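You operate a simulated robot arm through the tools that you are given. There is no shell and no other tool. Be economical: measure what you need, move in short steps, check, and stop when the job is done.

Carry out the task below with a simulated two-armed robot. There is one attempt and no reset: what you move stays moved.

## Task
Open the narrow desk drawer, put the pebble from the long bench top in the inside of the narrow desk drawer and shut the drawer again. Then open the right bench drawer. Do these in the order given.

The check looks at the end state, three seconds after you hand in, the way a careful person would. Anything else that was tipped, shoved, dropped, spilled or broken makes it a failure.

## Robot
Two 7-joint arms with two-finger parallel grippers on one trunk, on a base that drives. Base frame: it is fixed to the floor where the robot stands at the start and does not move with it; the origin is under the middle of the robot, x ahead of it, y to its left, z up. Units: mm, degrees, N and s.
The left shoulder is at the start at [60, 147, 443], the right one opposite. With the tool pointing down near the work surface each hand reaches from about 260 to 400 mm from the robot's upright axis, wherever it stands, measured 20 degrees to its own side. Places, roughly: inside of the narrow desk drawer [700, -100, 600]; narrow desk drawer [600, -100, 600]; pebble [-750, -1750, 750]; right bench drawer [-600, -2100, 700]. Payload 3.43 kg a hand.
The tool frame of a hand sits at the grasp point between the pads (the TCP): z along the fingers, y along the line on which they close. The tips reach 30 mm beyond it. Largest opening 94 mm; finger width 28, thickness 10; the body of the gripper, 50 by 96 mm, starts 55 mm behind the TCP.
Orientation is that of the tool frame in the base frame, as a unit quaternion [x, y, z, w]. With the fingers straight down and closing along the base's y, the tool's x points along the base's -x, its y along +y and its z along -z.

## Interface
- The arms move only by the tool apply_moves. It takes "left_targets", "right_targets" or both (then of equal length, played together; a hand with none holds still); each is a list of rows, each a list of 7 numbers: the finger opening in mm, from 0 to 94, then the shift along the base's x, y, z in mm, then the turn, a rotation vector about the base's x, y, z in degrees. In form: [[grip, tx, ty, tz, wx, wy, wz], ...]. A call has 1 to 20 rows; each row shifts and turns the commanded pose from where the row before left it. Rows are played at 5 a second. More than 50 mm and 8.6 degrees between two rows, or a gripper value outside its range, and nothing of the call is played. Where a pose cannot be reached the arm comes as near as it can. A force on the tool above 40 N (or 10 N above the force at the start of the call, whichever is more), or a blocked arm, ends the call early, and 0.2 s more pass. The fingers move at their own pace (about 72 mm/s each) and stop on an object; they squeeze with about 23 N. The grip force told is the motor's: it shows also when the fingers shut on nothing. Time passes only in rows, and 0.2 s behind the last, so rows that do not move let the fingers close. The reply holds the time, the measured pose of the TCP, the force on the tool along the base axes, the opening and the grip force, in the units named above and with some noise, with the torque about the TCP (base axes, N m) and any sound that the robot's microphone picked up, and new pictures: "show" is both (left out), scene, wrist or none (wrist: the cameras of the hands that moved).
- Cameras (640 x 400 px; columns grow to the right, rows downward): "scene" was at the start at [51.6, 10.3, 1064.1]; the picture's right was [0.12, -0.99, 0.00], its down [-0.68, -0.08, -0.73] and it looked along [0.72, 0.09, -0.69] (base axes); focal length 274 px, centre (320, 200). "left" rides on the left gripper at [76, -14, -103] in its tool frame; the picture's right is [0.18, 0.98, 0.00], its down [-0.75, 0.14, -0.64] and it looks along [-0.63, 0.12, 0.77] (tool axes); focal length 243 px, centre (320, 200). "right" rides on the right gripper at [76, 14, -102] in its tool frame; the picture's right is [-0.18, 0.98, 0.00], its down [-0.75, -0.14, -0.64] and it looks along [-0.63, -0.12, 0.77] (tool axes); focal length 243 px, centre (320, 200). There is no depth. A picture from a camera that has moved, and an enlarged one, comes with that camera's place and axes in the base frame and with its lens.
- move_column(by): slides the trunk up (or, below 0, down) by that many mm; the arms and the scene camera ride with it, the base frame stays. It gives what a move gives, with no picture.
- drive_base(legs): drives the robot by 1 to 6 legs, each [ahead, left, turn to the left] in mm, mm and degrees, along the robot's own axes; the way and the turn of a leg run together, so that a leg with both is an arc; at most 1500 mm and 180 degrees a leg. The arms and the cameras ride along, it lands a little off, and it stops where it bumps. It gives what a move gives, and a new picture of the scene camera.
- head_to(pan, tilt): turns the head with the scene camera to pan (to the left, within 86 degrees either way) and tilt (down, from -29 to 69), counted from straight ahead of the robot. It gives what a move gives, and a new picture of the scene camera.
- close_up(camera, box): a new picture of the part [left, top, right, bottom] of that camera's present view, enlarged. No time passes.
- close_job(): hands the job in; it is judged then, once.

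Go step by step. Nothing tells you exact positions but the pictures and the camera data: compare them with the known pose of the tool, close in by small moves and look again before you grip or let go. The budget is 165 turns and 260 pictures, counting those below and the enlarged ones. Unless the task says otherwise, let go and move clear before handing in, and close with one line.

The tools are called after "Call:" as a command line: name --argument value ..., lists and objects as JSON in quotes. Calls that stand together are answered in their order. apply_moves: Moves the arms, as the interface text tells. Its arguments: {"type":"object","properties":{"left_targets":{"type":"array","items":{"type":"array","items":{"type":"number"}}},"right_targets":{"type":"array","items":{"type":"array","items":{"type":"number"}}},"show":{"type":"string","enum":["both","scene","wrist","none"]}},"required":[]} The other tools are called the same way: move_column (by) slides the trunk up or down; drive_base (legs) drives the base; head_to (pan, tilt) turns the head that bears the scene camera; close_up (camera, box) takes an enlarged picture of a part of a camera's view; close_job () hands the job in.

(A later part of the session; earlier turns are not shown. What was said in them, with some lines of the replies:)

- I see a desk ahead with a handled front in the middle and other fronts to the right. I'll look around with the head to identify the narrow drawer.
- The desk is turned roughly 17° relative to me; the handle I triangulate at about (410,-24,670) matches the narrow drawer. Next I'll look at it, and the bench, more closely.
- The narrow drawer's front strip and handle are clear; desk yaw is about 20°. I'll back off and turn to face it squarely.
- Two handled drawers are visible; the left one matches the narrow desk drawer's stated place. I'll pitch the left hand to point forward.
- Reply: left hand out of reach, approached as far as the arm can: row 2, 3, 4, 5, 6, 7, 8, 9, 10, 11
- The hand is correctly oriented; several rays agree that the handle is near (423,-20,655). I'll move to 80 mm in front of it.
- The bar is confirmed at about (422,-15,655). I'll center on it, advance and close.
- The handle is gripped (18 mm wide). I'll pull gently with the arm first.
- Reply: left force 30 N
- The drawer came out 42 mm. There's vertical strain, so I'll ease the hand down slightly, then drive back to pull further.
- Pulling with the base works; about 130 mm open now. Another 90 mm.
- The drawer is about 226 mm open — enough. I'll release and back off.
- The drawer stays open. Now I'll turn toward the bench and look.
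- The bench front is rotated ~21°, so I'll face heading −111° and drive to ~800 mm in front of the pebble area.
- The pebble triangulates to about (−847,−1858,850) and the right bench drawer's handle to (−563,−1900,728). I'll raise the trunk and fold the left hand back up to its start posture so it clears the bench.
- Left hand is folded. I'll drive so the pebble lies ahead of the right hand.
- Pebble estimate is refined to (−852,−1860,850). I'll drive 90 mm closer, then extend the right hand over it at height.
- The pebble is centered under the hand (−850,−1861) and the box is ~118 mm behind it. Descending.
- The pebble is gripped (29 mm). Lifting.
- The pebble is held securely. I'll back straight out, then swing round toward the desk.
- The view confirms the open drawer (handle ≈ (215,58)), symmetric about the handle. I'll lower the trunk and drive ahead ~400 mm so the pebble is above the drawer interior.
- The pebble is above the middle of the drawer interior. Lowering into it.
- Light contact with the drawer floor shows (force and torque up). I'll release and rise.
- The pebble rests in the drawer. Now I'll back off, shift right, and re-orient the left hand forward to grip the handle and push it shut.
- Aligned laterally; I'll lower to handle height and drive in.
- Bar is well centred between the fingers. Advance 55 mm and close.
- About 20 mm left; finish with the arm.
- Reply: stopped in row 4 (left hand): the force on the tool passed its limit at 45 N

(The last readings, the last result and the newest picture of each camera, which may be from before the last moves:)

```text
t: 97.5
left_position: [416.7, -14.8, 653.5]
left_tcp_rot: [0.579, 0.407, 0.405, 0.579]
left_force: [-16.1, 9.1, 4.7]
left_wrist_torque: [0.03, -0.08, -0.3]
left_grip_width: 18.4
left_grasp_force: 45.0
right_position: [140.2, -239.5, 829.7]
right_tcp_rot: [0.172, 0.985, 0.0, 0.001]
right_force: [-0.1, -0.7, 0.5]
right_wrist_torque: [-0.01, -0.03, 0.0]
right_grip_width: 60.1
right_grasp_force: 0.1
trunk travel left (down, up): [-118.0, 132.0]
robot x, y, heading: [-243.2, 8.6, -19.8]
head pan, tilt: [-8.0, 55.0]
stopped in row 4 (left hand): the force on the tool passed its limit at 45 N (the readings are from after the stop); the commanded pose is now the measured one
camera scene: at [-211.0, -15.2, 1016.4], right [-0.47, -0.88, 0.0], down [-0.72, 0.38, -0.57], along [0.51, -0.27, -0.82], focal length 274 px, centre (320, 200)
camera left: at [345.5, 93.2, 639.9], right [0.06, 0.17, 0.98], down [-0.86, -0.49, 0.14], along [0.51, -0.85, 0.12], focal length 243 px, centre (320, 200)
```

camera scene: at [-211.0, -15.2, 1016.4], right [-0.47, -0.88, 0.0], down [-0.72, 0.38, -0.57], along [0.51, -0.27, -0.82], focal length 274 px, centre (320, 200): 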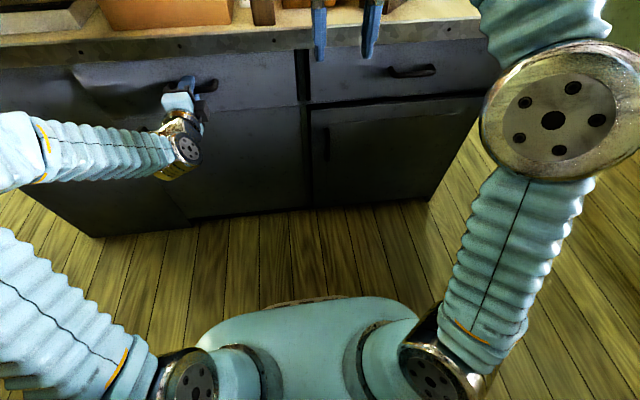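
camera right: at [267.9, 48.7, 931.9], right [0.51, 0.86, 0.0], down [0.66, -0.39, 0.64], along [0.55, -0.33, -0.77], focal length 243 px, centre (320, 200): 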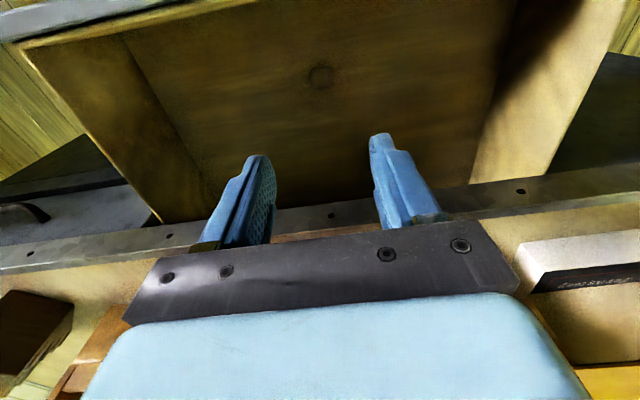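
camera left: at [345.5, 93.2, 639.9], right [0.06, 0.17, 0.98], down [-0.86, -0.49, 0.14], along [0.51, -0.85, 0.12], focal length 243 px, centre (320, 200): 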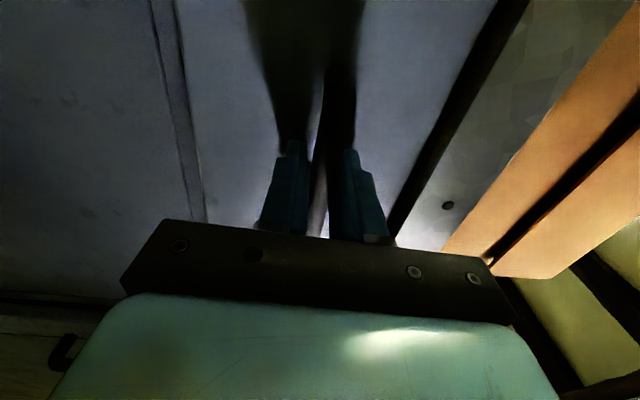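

It hit its stop: shut. Release and back away.

Call:
apply_moves --left_targets '[[94, 0, 0, 0, 0, 0, 0], [94, 0, 0, 0, 0, 0, 0], [94, 0, 0, 0, 0, 0, 0], [94, 0, 0, 0, 0, 0, 0]]' --show "none"

Call:
drive_base --legs '[[-380, 0, 0]]'

Call:
head_to --pan 0 --tilt 35

```text
t: 98.5
left_position: [417.2, -15.1, 652.7]
left_tcp_rot: [0.579, 0.407, 0.405, 0.578]
left_force: [0.7, 0.3, 0.4]
left_wrist_torque: [0.0, 0.0, 0.01]
left_grip_width: 94.2
left_grasp_force: 0.0
right_position: [141.2, -238.7, 829.2]
right_tcp_rot: [0.172, 0.985, 0.0, 0.0]
right_force: [0.1, 0.1, 1.2]
right_wrist_torque: [0.01, 0.0, -0.03]
right_grip_width: 59.9
right_grasp_force: 0.1
trunk travel left (down, up): [-118.0, 132.0]
robot x, y, heading: [-245.7, 11.9, -19.9]
head pan, tilt: [-8.0, 55.0]
```

```text
t: 101.0
left_position: [59.3, 115.6, 652.1]
left_tcp_rot: [0.579, 0.408, 0.406, 0.578]
left_force: [-0.1, -0.7, 0.5]
left_wrist_torque: [-0.01, -0.01, 0.01]
left_grip_width: 94.2
left_grasp_force: 0.0
right_position: [-215.3, -108.8, 829.8]
right_tcp_rot: [0.169, 0.986, 0.0, 0.0]
right_force: [0.8, 0.2, 0.1]
right_wrist_torque: [0.0, -0.01, 0.01]
right_grip_width: 60.0
right_grasp_force: 0.2
trunk travel left (down, up): [-118.0, 132.0]
robot x, y, heading: [-602.2, 135.2, -19.6]
head pan, tilt: [-8.0, 55.0]
camera scene: at [-568.5, 113.0, 1016.2], right [-0.46, -0.89, 0.0], down [-0.73, 0.38, -0.57], along [0.51, -0.27, -0.82], focal length 274 px, centre (320, 200)
```

scene: 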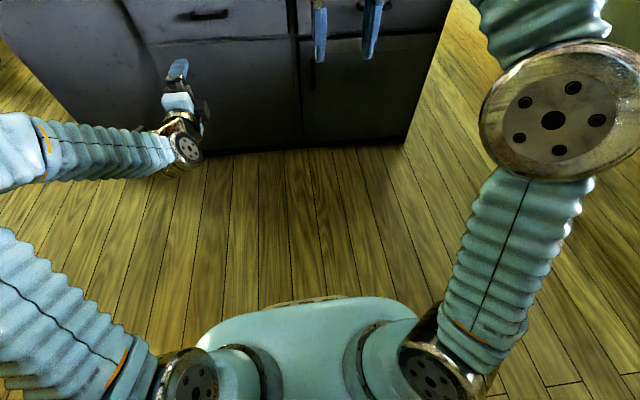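

```text
t: 101.8
left_position: [57.8, 115.8, 652.7]
left_tcp_rot: [0.578, 0.409, 0.406, 0.578]
left_force: [-0.3, -0.2, 0.8]
left_wrist_torque: [-0.01, 0.01, 0.05]
left_grip_width: 94.0
left_grasp_force: 0.0
right_position: [-216.4, -108.6, 828.4]
right_tcp_rot: [0.17, 0.986, 0.0, -0.001]
right_force: [0.3, -0.1, -0.8]
right_wrist_torque: [0.03, 0.02, 0.0]
right_grip_width: 60.0
right_grasp_force: 0.1
trunk travel left (down, up): [-118.0, 132.0]
robot x, y, heading: [-602.5, 136.8, -19.6]
head pan, tilt: [0.0, 35.0]
camera scene: at [-549.4, 116.9, 1044.4], right [-0.34, -0.94, 0.0], down [-0.54, 0.19, -0.82], along [0.77, -0.27, -0.57], focal length 274 px, centre (320, 200)
```

scene: 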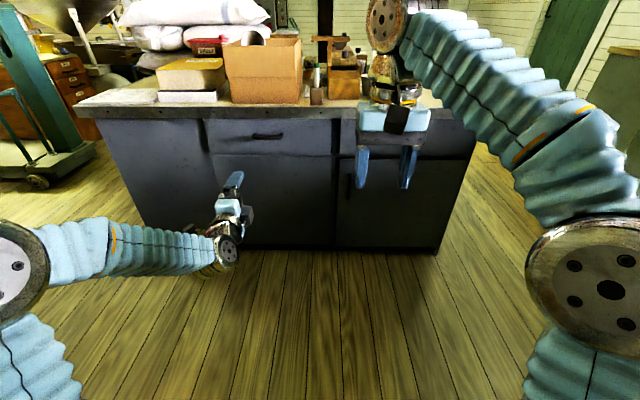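

The narrow drawer is shut with everything undisturbed. Now I turn to the bench, raise the trunk 75 mm, and drive up to its right drawer.

Call:
drive_base --legs '[[0, 0, -91.5], [1150, 565, 0]]'

Call:
move_column --by 75

Call:
head_to --pan 8 --tilt 45

Call:
close_up --camera "left" --box '[0, 0, 640, 400]'

```text
t: 112.1
left_position: [-562.0, -1801.1, 652.8]
left_tcp_rot: [0.695, -0.134, -0.137, 0.693]
left_force: [-0.1, -0.9, 0.3]
left_wrist_torque: [0.03, -0.02, 0.02]
left_grip_width: 94.1
left_grasp_force: 0.0
right_position: [-775.9, -1515.1, 829.3]
right_tcp_rot: [0.829, 0.559, -0.001, -0.001]
right_force: [1.0, 0.7, -0.5]
right_wrist_torque: [0.0, -0.02, -0.01]
right_grip_width: 59.9
right_grasp_force: 0.0
trunk travel left (down, up): [-118.0, 132.0]
robot x, y, heading: [-511.6, -1140.0, -111.8]
head pan, tilt: [0.0, 35.0]
camera scene: at [-535.6, -1193.9, 1044.5], right [-0.93, 0.38, 0.0], down [0.22, 0.53, -0.82], along [-0.31, -0.76, -0.57], focal length 274 px, centre (320, 200)
```

scene: 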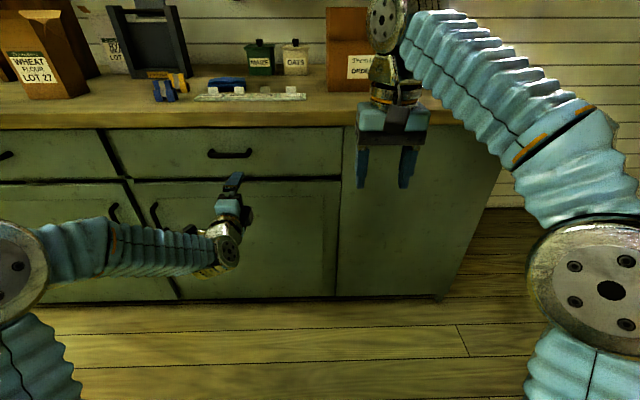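

```text
t: 113.2
left_position: [-563.0, -1801.6, 726.9]
left_tcp_rot: [0.694, -0.135, -0.136, 0.694]
left_force: [0.6, 0.3, 0.2]
left_wrist_torque: [0.01, 0.0, 0.0]
left_grip_width: 94.1
left_grasp_force: 0.1
right_position: [-775.3, -1516.2, 903.5]
right_tcp_rot: [0.829, 0.559, 0.0, 0.0]
right_force: [-0.2, -0.8, -0.6]
right_wrist_torque: [0.03, -0.02, -0.03]
right_grip_width: 60.0
right_grasp_force: 0.0
trunk travel left (down, up): [-193.0, 57.0]
robot x, y, heading: [-511.2, -1138.5, -111.9]
head pan, tilt: [0.0, 35.0]
```

```text
t: 114.0
left_position: [-561.3, -1800.4, 727.9]
left_tcp_rot: [0.694, -0.135, -0.136, 0.694]
left_force: [-0.7, 0.1, 0.0]
left_wrist_torque: [-0.01, 0.0, 0.02]
left_grip_width: 94.0
left_grasp_force: 0.1
right_position: [-776.0, -1516.6, 902.9]
right_tcp_rot: [0.829, 0.559, 0.0, 0.0]
right_force: [-0.8, -0.8, -0.7]
right_wrist_torque: [-0.01, 0.01, -0.03]
right_grip_width: 60.0
right_grasp_force: 0.1
trunk travel left (down, up): [-193.0, 57.0]
robot x, y, heading: [-512.3, -1139.0, -111.9]
head pan, tilt: [8.0, 45.0]
camera scene: at [-522.4, -1191.2, 1104.7], right [-0.97, 0.24, 0.0], down [0.17, 0.69, -0.71], along [-0.17, -0.69, -0.71], focal length 274 px, centre (320, 200)
```

scene: 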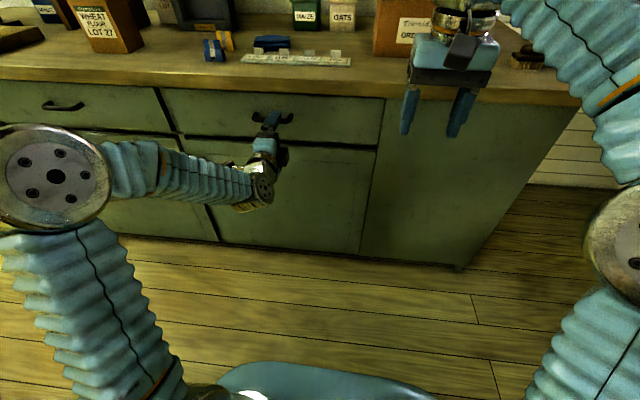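

```text
1.00 times, centred on (320, 200) of left (not enlarged: the box is as wide or as high as the picture)
camera zoom: at [-453.1, -1733.3, 713.5], right [0.17, -0.07, 0.98], down [-0.46, 0.88, 0.14], along [-0.87, -0.47, 0.12], focal length 243 px, centre (320, 200)
```

zoom: 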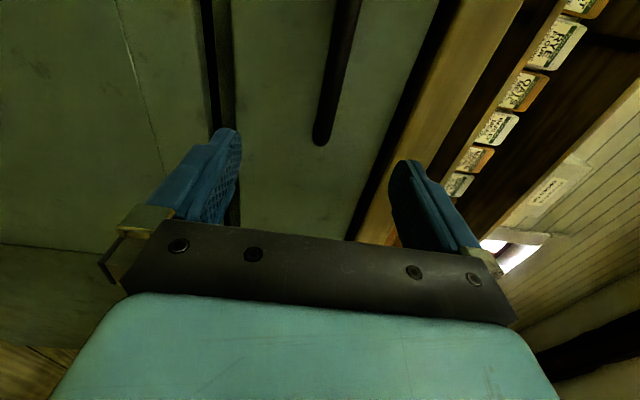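

The handle's right end is seen at (−614,−1879,732), so its center is ~(−567,−1898,732). I'll shift the hand left 25 mm, up 4, and drive 55 mm closer.

Call:
apply_moves --left_targets '[[94, 23, -9, 4, 0, 0, 0], [94, 0, 0, 0, 0, 0, 0]]' --show "none"

Call:
drive_base --legs '[[55, 0, 0]]'

Call:
close_up --camera "left" --box '[0, 0, 640, 400]'

```text
t: 114.6
left_position: [-539.2, -1809.5, 731.0]
left_tcp_rot: [0.694, -0.135, -0.135, 0.694]
left_force: [0.3, 0.6, -0.2]
left_wrist_torque: [0.02, -0.01, -0.01]
left_grip_width: 94.0
left_grasp_force: 0.0
right_position: [-775.5, -1517.2, 903.9]
right_tcp_rot: [0.829, 0.559, 0.0, 0.0]
right_force: [-0.3, -0.4, 0.2]
right_wrist_torque: [-0.01, 0.03, 0.03]
right_grip_width: 59.9
right_grasp_force: 0.1
trunk travel left (down, up): [-193.0, 57.0]
robot x, y, heading: [-515.3, -1145.6, -111.9]
head pan, tilt: [8.0, 45.0]
```

```text
t: 115.5
left_position: [-559.1, -1860.7, 731.1]
left_tcp_rot: [0.695, -0.135, -0.136, 0.693]
left_force: [0.3, 0.1, 0.3]
left_wrist_torque: [0.03, 0.0, -0.04]
left_grip_width: 94.1
left_grasp_force: 0.1
right_position: [-796.3, -1566.3, 904.3]
right_tcp_rot: [0.829, 0.559, 0.0, 0.0]
right_force: [0.1, 0.3, 0.7]
right_wrist_torque: [-0.02, 0.04, -0.02]
right_grip_width: 60.2
right_grasp_force: 0.1
trunk travel left (down, up): [-193.0, 57.0]
robot x, y, heading: [-533.8, -1191.7, -111.8]
head pan, tilt: [8.0, 45.0]
camera scene: at [-542.8, -1241.8, 1104.6], right [-0.97, 0.24, 0.0], down [0.17, 0.69, -0.71], along [-0.17, -0.69, -0.71], focal length 274 px, centre (320, 200)
```

scene: 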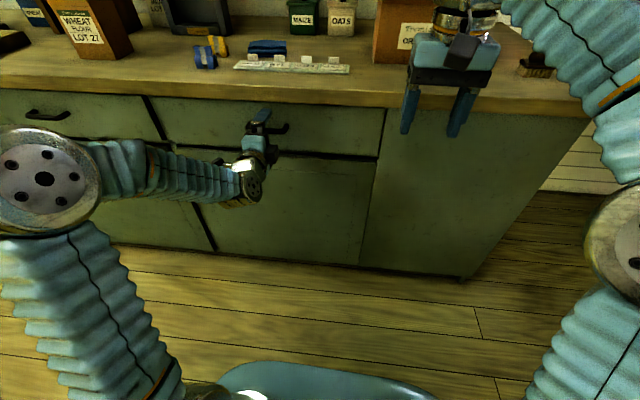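

```text
1.00 times, centred on (320, 200) of left (not enlarged: the box is as wide or as high as the picture)
camera zoom: at [-450.6, -1793.3, 717.9], right [0.17, -0.07, 0.98], down [-0.46, 0.88, 0.14], along [-0.87, -0.47, 0.12], focal length 243 px, centre (320, 200)
```

zoom: 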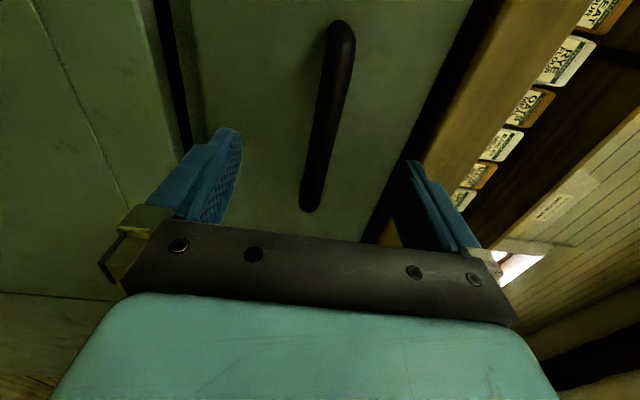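

Now the bar is centered between the fingers; advance 30 mm and close.

Call:
apply_moves --left_targets '[[94, -5, -14, 1, 0, 0, 0], [94, -6, -15, 1, 0, 0, 0], [94, 0, 0, 0, 0, 0, 0]]' --show "wrist"

```text
t: 116.1
left_position: [-567.1, -1884.7, 734.5]
left_tcp_rot: [0.695, -0.135, -0.136, 0.693]
left_force: [4.6, 13.5, 2.4]
left_wrist_torque: [-0.67, 0.37, 0.19]
left_grip_width: 94.0
left_grasp_force: 0.0
right_position: [-796.6, -1565.8, 904.2]
right_tcp_rot: [0.829, 0.559, 0.0, 0.001]
right_force: [-1.4, -0.5, -0.5]
right_wrist_torque: [-0.02, 0.0, 0.01]
right_grip_width: 60.0
right_grasp_force: 0.0
trunk travel left (down, up): [-193.0, 57.0]
robot x, y, heading: [-534.0, -1187.7, -112.2]
head pan, tilt: [8.0, 45.0]
stopped in row 2 (left hand): the force on the tool passed its limit at 65 N (the readings are from after the stop); the commanded pose is now the measured one
camera left: at [-458.7, -1816.3, 719.7], right [0.17, -0.07, 0.98], down [-0.46, 0.88, 0.14], along [-0.87, -0.47, 0.12], focal length 243 px, centre (320, 200)
```

left: 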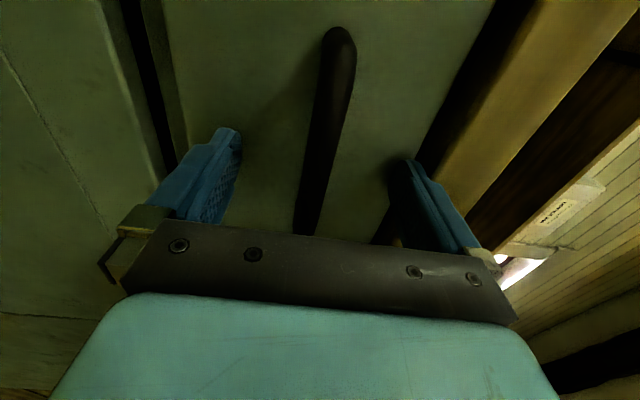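

The upper finger touched the bench-top lip. I'll back off slightly, narrow the opening, advance again and close.

Call:
apply_moves --left_targets '[[94, 2, 5, 0, 0, 0, 0], [44, 0, 0, 0, 0, 0, 0], [44, 0, 0, 0, 0, 0, 0], [44, 0, 0, 0, 0, 0, 0], [44, -4, -11, -1, 0, 0, 0], [44, 0, 0, 0, 0, 0, 0]]' --show "wrist"

```text
t: 117.3
left_position: [-567.5, -1884.2, 729.6]
left_tcp_rot: [0.695, -0.135, -0.136, 0.693]
left_force: [7.5, 20.0, 2.9]
left_wrist_torque: [-0.54, 0.28, 0.24]
left_grip_width: 44.5
left_grasp_force: 0.7
right_position: [-795.3, -1566.8, 902.8]
right_tcp_rot: [0.83, 0.558, -0.002, -0.001]
right_force: [0.6, 0.4, 0.4]
right_wrist_torque: [-0.02, 0.02, 0.01]
right_grip_width: 59.8
right_grasp_force: 0.1
trunk travel left (down, up): [-193.0, 57.0]
robot x, y, heading: [-535.2, -1191.3, -112.1]
head pan, tilt: [8.0, 45.0]
stopped in row 5 (left hand): the force on the tool passed its limit at 53 N (the readings are from after the stop); the commanded pose is now the measured one
camera left: at [-458.6, -1816.2, 717.9], right [0.17, -0.07, 0.98], down [-0.46, 0.88, 0.15], along [-0.87, -0.47, 0.12], focal length 243 px, centre (320, 200)
```

left: 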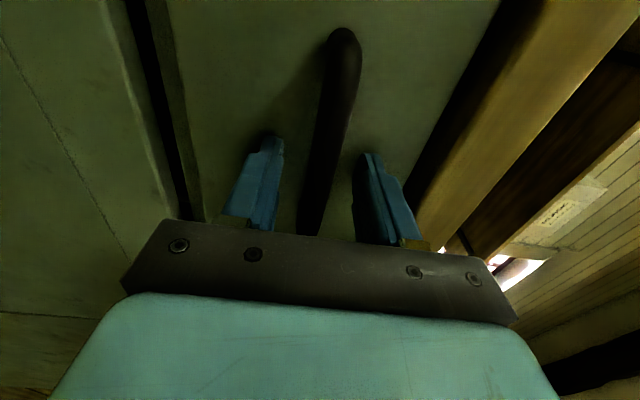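

Tips now touch the drawer front itself, so depth is right. Back 3 mm and close on the bar.

Call:
apply_moves --left_targets '[[44, 1.5, 3.5, 2, 0, 0, 0], [0, 0, 0, 0, 0, 0, 0], [0, 0, 0, 0, 0, 0, 0], [0, 0, 0, 0, 0, 0, 0], [0, 0, 0, 0, 0, 0, 0]]' --show "wrist"

```text
t: 118.5
left_position: [-566.3, -1881.8, 729.6]
left_tcp_rot: [0.698, -0.136, -0.137, 0.69]
left_force: [-0.4, 6.4, -14.6]
left_wrist_torque: [-0.05, -0.13, 0.1]
left_grip_width: 18.2
left_grasp_force: 45.2
right_position: [-796.6, -1567.7, 902.3]
right_tcp_rot: [0.829, 0.559, 0.0, -0.001]
right_force: [0.0, 0.1, 0.0]
right_wrist_torque: [0.07, -0.01, -0.01]
right_grip_width: 60.1
right_grasp_force: 0.0
trunk travel left (down, up): [-193.0, 57.0]
robot x, y, heading: [-535.9, -1189.2, -111.9]
head pan, tilt: [8.0, 45.0]
camera left: at [-457.8, -1814.6, 717.0], right [0.17, -0.08, 0.98], down [-0.46, 0.88, 0.15], along [-0.87, -0.47, 0.11], focal length 243 px, centre (320, 200)
```

left: 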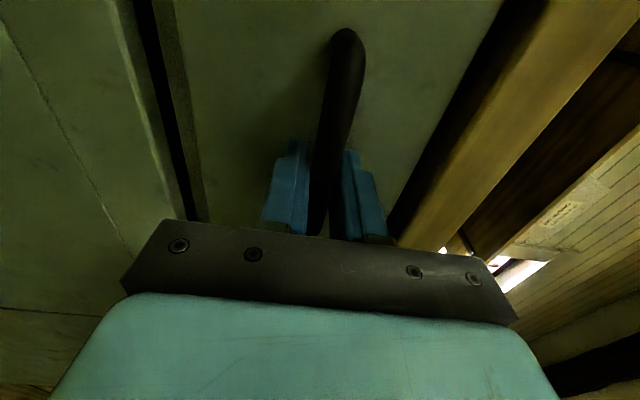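

The handle is gripped. Ease the vertical strain, then pull by driving back.

Call:
apply_moves --left_targets '[[0, 2, 5, -2, 0, 0, 0], [0, 4, 10, 0, 0, 0, 0], [0, 4, 10, 0, 0, 0, 0], [0, 0, 0, 0, 0, 0, 0]]' --show "none"

Call:
drive_base --legs '[[-80, 0, 0]]'

```text
t: 119.5
left_position: [-557.4, -1857.9, 729.5]
left_tcp_rot: [0.697, -0.136, -0.136, 0.691]
left_force: [-7.0, 2.6, -8.2]
left_wrist_torque: [-0.09, -0.11, 0.35]
left_grip_width: 18.4
left_grasp_force: 44.9
right_position: [-797.3, -1568.5, 903.4]
right_tcp_rot: [0.829, 0.559, 0.001, 0.0]
right_force: [0.2, 0.1, 0.1]
right_wrist_torque: [-0.02, -0.03, -0.03]
right_grip_width: 60.0
right_grasp_force: 0.1
trunk travel left (down, up): [-193.0, 57.0]
robot x, y, heading: [-532.0, -1190.8, -111.9]
head pan, tilt: [8.0, 45.0]
```

```text
t: 120.5
left_position: [-528.6, -1782.2, 729.4]
left_tcp_rot: [0.696, -0.137, -0.137, 0.692]
left_force: [-20.4, 8.3, -8.3]
left_wrist_torque: [0.0, 0.0, -0.74]
left_grip_width: 18.5
left_grasp_force: 44.5
right_position: [-766.8, -1493.7, 902.3]
right_tcp_rot: [0.829, 0.559, 0.0, 0.0]
right_force: [0.1, -0.5, 0.1]
right_wrist_torque: [0.02, 0.03, -0.02]
right_grip_width: 60.0
right_grasp_force: 0.0
trunk travel left (down, up): [-193.0, 57.0]
robot x, y, heading: [-504.0, -1113.6, -111.8]
head pan, tilt: [8.0, 45.0]
camera scene: at [-514.2, -1167.4, 1104.6], right [-0.97, 0.24, 0.0], down [0.17, 0.69, -0.71], along [-0.17, -0.69, -0.71], focal length 274 px, centre (320, 200)
```

scene: 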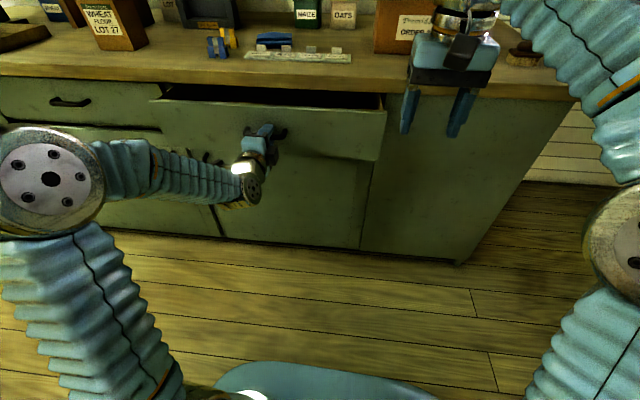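

Opening well. A little lateral strain, so I add a slight rightward correction and pull on.

Call:
drive_base --legs '[[-90, -5, 0]]'

```text
t: 121.7
left_position: [-497.4, -1696.7, 729.9]
left_tcp_rot: [0.697, -0.136, -0.137, 0.691]
left_force: [7.0, -1.3, -0.5]
left_wrist_torque: [-0.08, -0.17, 0.12]
left_grip_width: 18.4
left_grasp_force: 44.8
right_position: [-735.9, -1406.5, 903.2]
right_tcp_rot: [0.829, 0.559, 0.0, -0.001]
right_force: [0.3, -0.6, 0.6]
right_wrist_torque: [0.01, 0.04, 0.02]
right_grip_width: 60.1
right_grasp_force: 0.1
trunk travel left (down, up): [-193.0, 57.0]
robot x, y, heading: [-476.3, -1031.3, -112.1]
head pan, tilt: [8.0, 45.0]
camera scene: at [-483.1, -1081.6, 1104.7], right [-0.97, 0.24, 0.0], down [0.17, 0.69, -0.71], along [-0.17, -0.69, -0.71], focal length 274 px, centre (320, 200)
```

scene: 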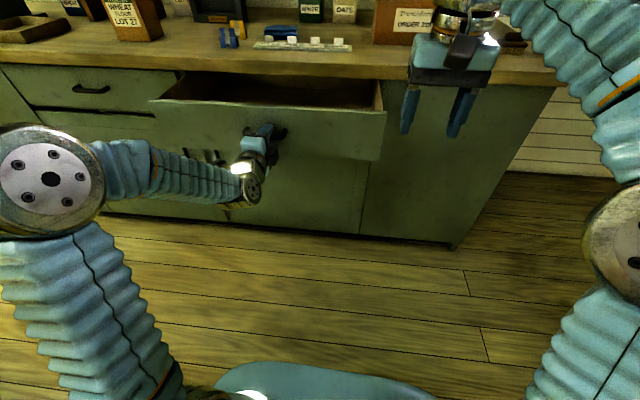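

Call:
drive_base --legs '[[-55, -1, 0]]'

Call:
apply_moves --left_targets '[[94, 0, 0, 0, 0, 0, 0], [94, 0, 0, 0, 0, 0, 0], [94, 0, 0, 0, 0, 0, 0], [94, 0, 0, 0, 0, 0, 0]]' --show "wrist"

```text
t: 122.6
left_position: [-477.3, -1644.8, 730.4]
left_tcp_rot: [0.696, -0.136, -0.137, 0.692]
left_force: [1.4, 0.5, 0.3]
left_wrist_torque: [-0.02, -0.13, 0.4]
left_grip_width: 18.2
left_grasp_force: 45.0
right_position: [-717.6, -1356.0, 902.4]
right_tcp_rot: [0.829, 0.559, 0.0, -0.001]
right_force: [-0.8, -0.4, 0.6]
right_wrist_torque: [-0.01, 0.0, 0.0]
right_grip_width: 59.9
right_grasp_force: 0.1
trunk travel left (down, up): [-193.0, 57.0]
robot x, y, heading: [-455.3, -980.7, -111.9]
head pan, tilt: [8.0, 45.0]
camera scene: at [-463.7, -1030.0, 1104.7], right [-0.97, 0.24, 0.0], down [0.17, 0.69, -0.71], along [-0.17, -0.69, -0.71], focal length 274 px, centre (320, 200)
```

scene: 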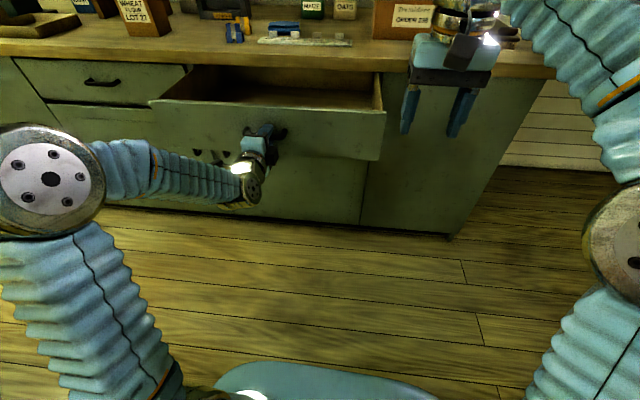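

```text
t: 123.6
left_position: [-477.6, -1645.2, 729.5]
left_tcp_rot: [0.696, -0.137, -0.137, 0.692]
left_force: [-0.2, -0.1, 0.1]
left_wrist_torque: [-0.03, -0.01, 0.02]
left_grip_width: 94.2
left_grasp_force: 0.1
right_position: [-716.8, -1356.4, 903.2]
right_tcp_rot: [0.829, 0.56, 0.001, -0.001]
right_force: [-0.5, 0.1, 0.2]
right_wrist_torque: [-0.01, -0.03, 0.01]
right_grip_width: 60.0
right_grasp_force: 0.2
trunk travel left (down, up): [-193.0, 57.0]
robot x, y, heading: [-455.3, -974.0, -112.0]
head pan, tilt: [8.0, 45.0]
camera left: at [-369.2, -1577.4, 716.6], right [0.17, -0.08, 0.98], down [-0.45, 0.88, 0.15], along [-0.87, -0.47, 0.11], focal length 243 px, centre (320, 200)
```

left: 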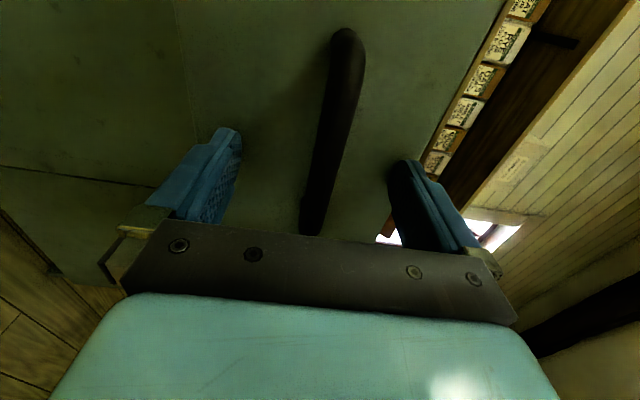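

The drawer is about 250 mm open and released. Backing clear and checking both places.

Call:
drive_base --legs '[[-220, 0, 0]]'

Call:
head_to --pan 80 --tilt 25

```text
t: 125.3
left_position: [-393.7, -1438.7, 729.4]
left_tcp_rot: [0.697, -0.136, -0.137, 0.691]
left_force: [-0.8, 0.6, 0.2]
left_wrist_torque: [0.03, 0.03, 0.05]
left_grip_width: 93.9
left_grasp_force: 0.0
right_position: [-633.3, -1148.1, 903.0]
right_tcp_rot: [0.829, 0.559, 0.0, -0.002]
right_force: [0.6, -0.6, -0.6]
right_wrist_torque: [0.03, 0.01, -0.02]
right_grip_width: 59.8
right_grasp_force: 0.1
trunk travel left (down, up): [-193.0, 57.0]
robot x, y, heading: [-369.5, -772.6, -112.1]
head pan, tilt: [8.0, 45.0]
camera scene: at [-380.4, -823.0, 1104.6], right [-0.97, 0.24, 0.0], down [0.17, 0.69, -0.71], along [-0.17, -0.69, -0.71], focal length 274 px, centre (320, 200)
```

scene: 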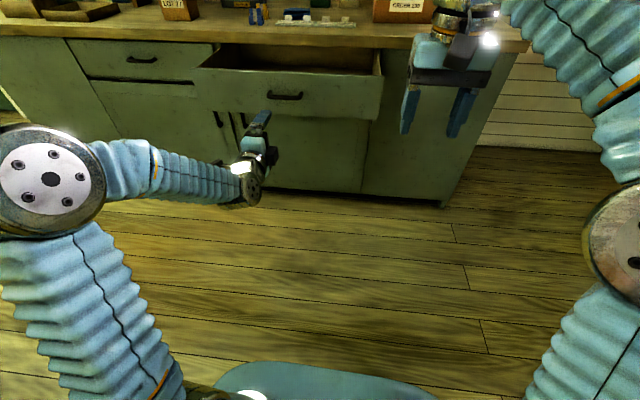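

```text
t: 126.8
left_position: [-395.8, -1437.0, 730.1]
left_tcp_rot: [0.696, -0.136, -0.136, 0.691]
left_force: [-0.2, 0.3, 0.4]
left_wrist_torque: [0.0, -0.02, -0.03]
left_grip_width: 94.1
left_grasp_force: 0.2
right_position: [-633.8, -1149.5, 902.7]
right_tcp_rot: [0.829, 0.559, 0.001, -0.001]
right_force: [0.0, 0.8, -0.7]
right_wrist_torque: [0.0, -0.01, 0.0]
right_grip_width: 60.0
right_grasp_force: 0.1
trunk travel left (down, up): [-193.0, 57.0]
robot x, y, heading: [-369.9, -776.5, -111.8]
head pan, tilt: [80.0, 25.0]
camera scene: at [-282.6, -792.7, 1135.2], right [-0.53, -0.85, 0.0], down [-0.36, 0.22, -0.91], along [0.77, -0.48, -0.42], focal length 274 px, centre (320, 200)
```

scene: 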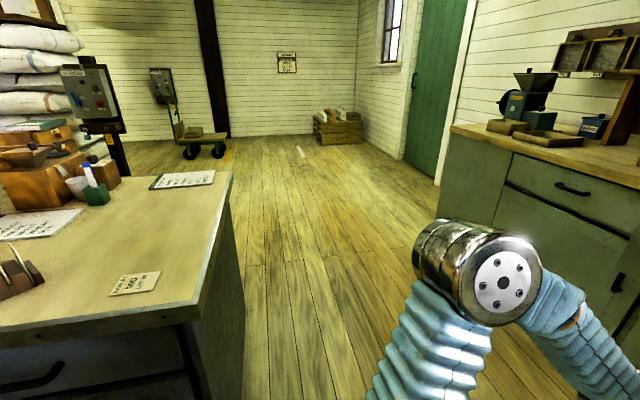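

The right bench drawer is open, the desk is undisturbed with its narrow drawer shut on the pebble, and both hands are clear. Handing in.

Call:
close_job

```text
The job is handed in.
```

I put the pebble in the narrow desk drawer and shut it, then opened the right bench drawer about 250 mm. Both hands are clear, and nothing else looked moved in the last pictures.
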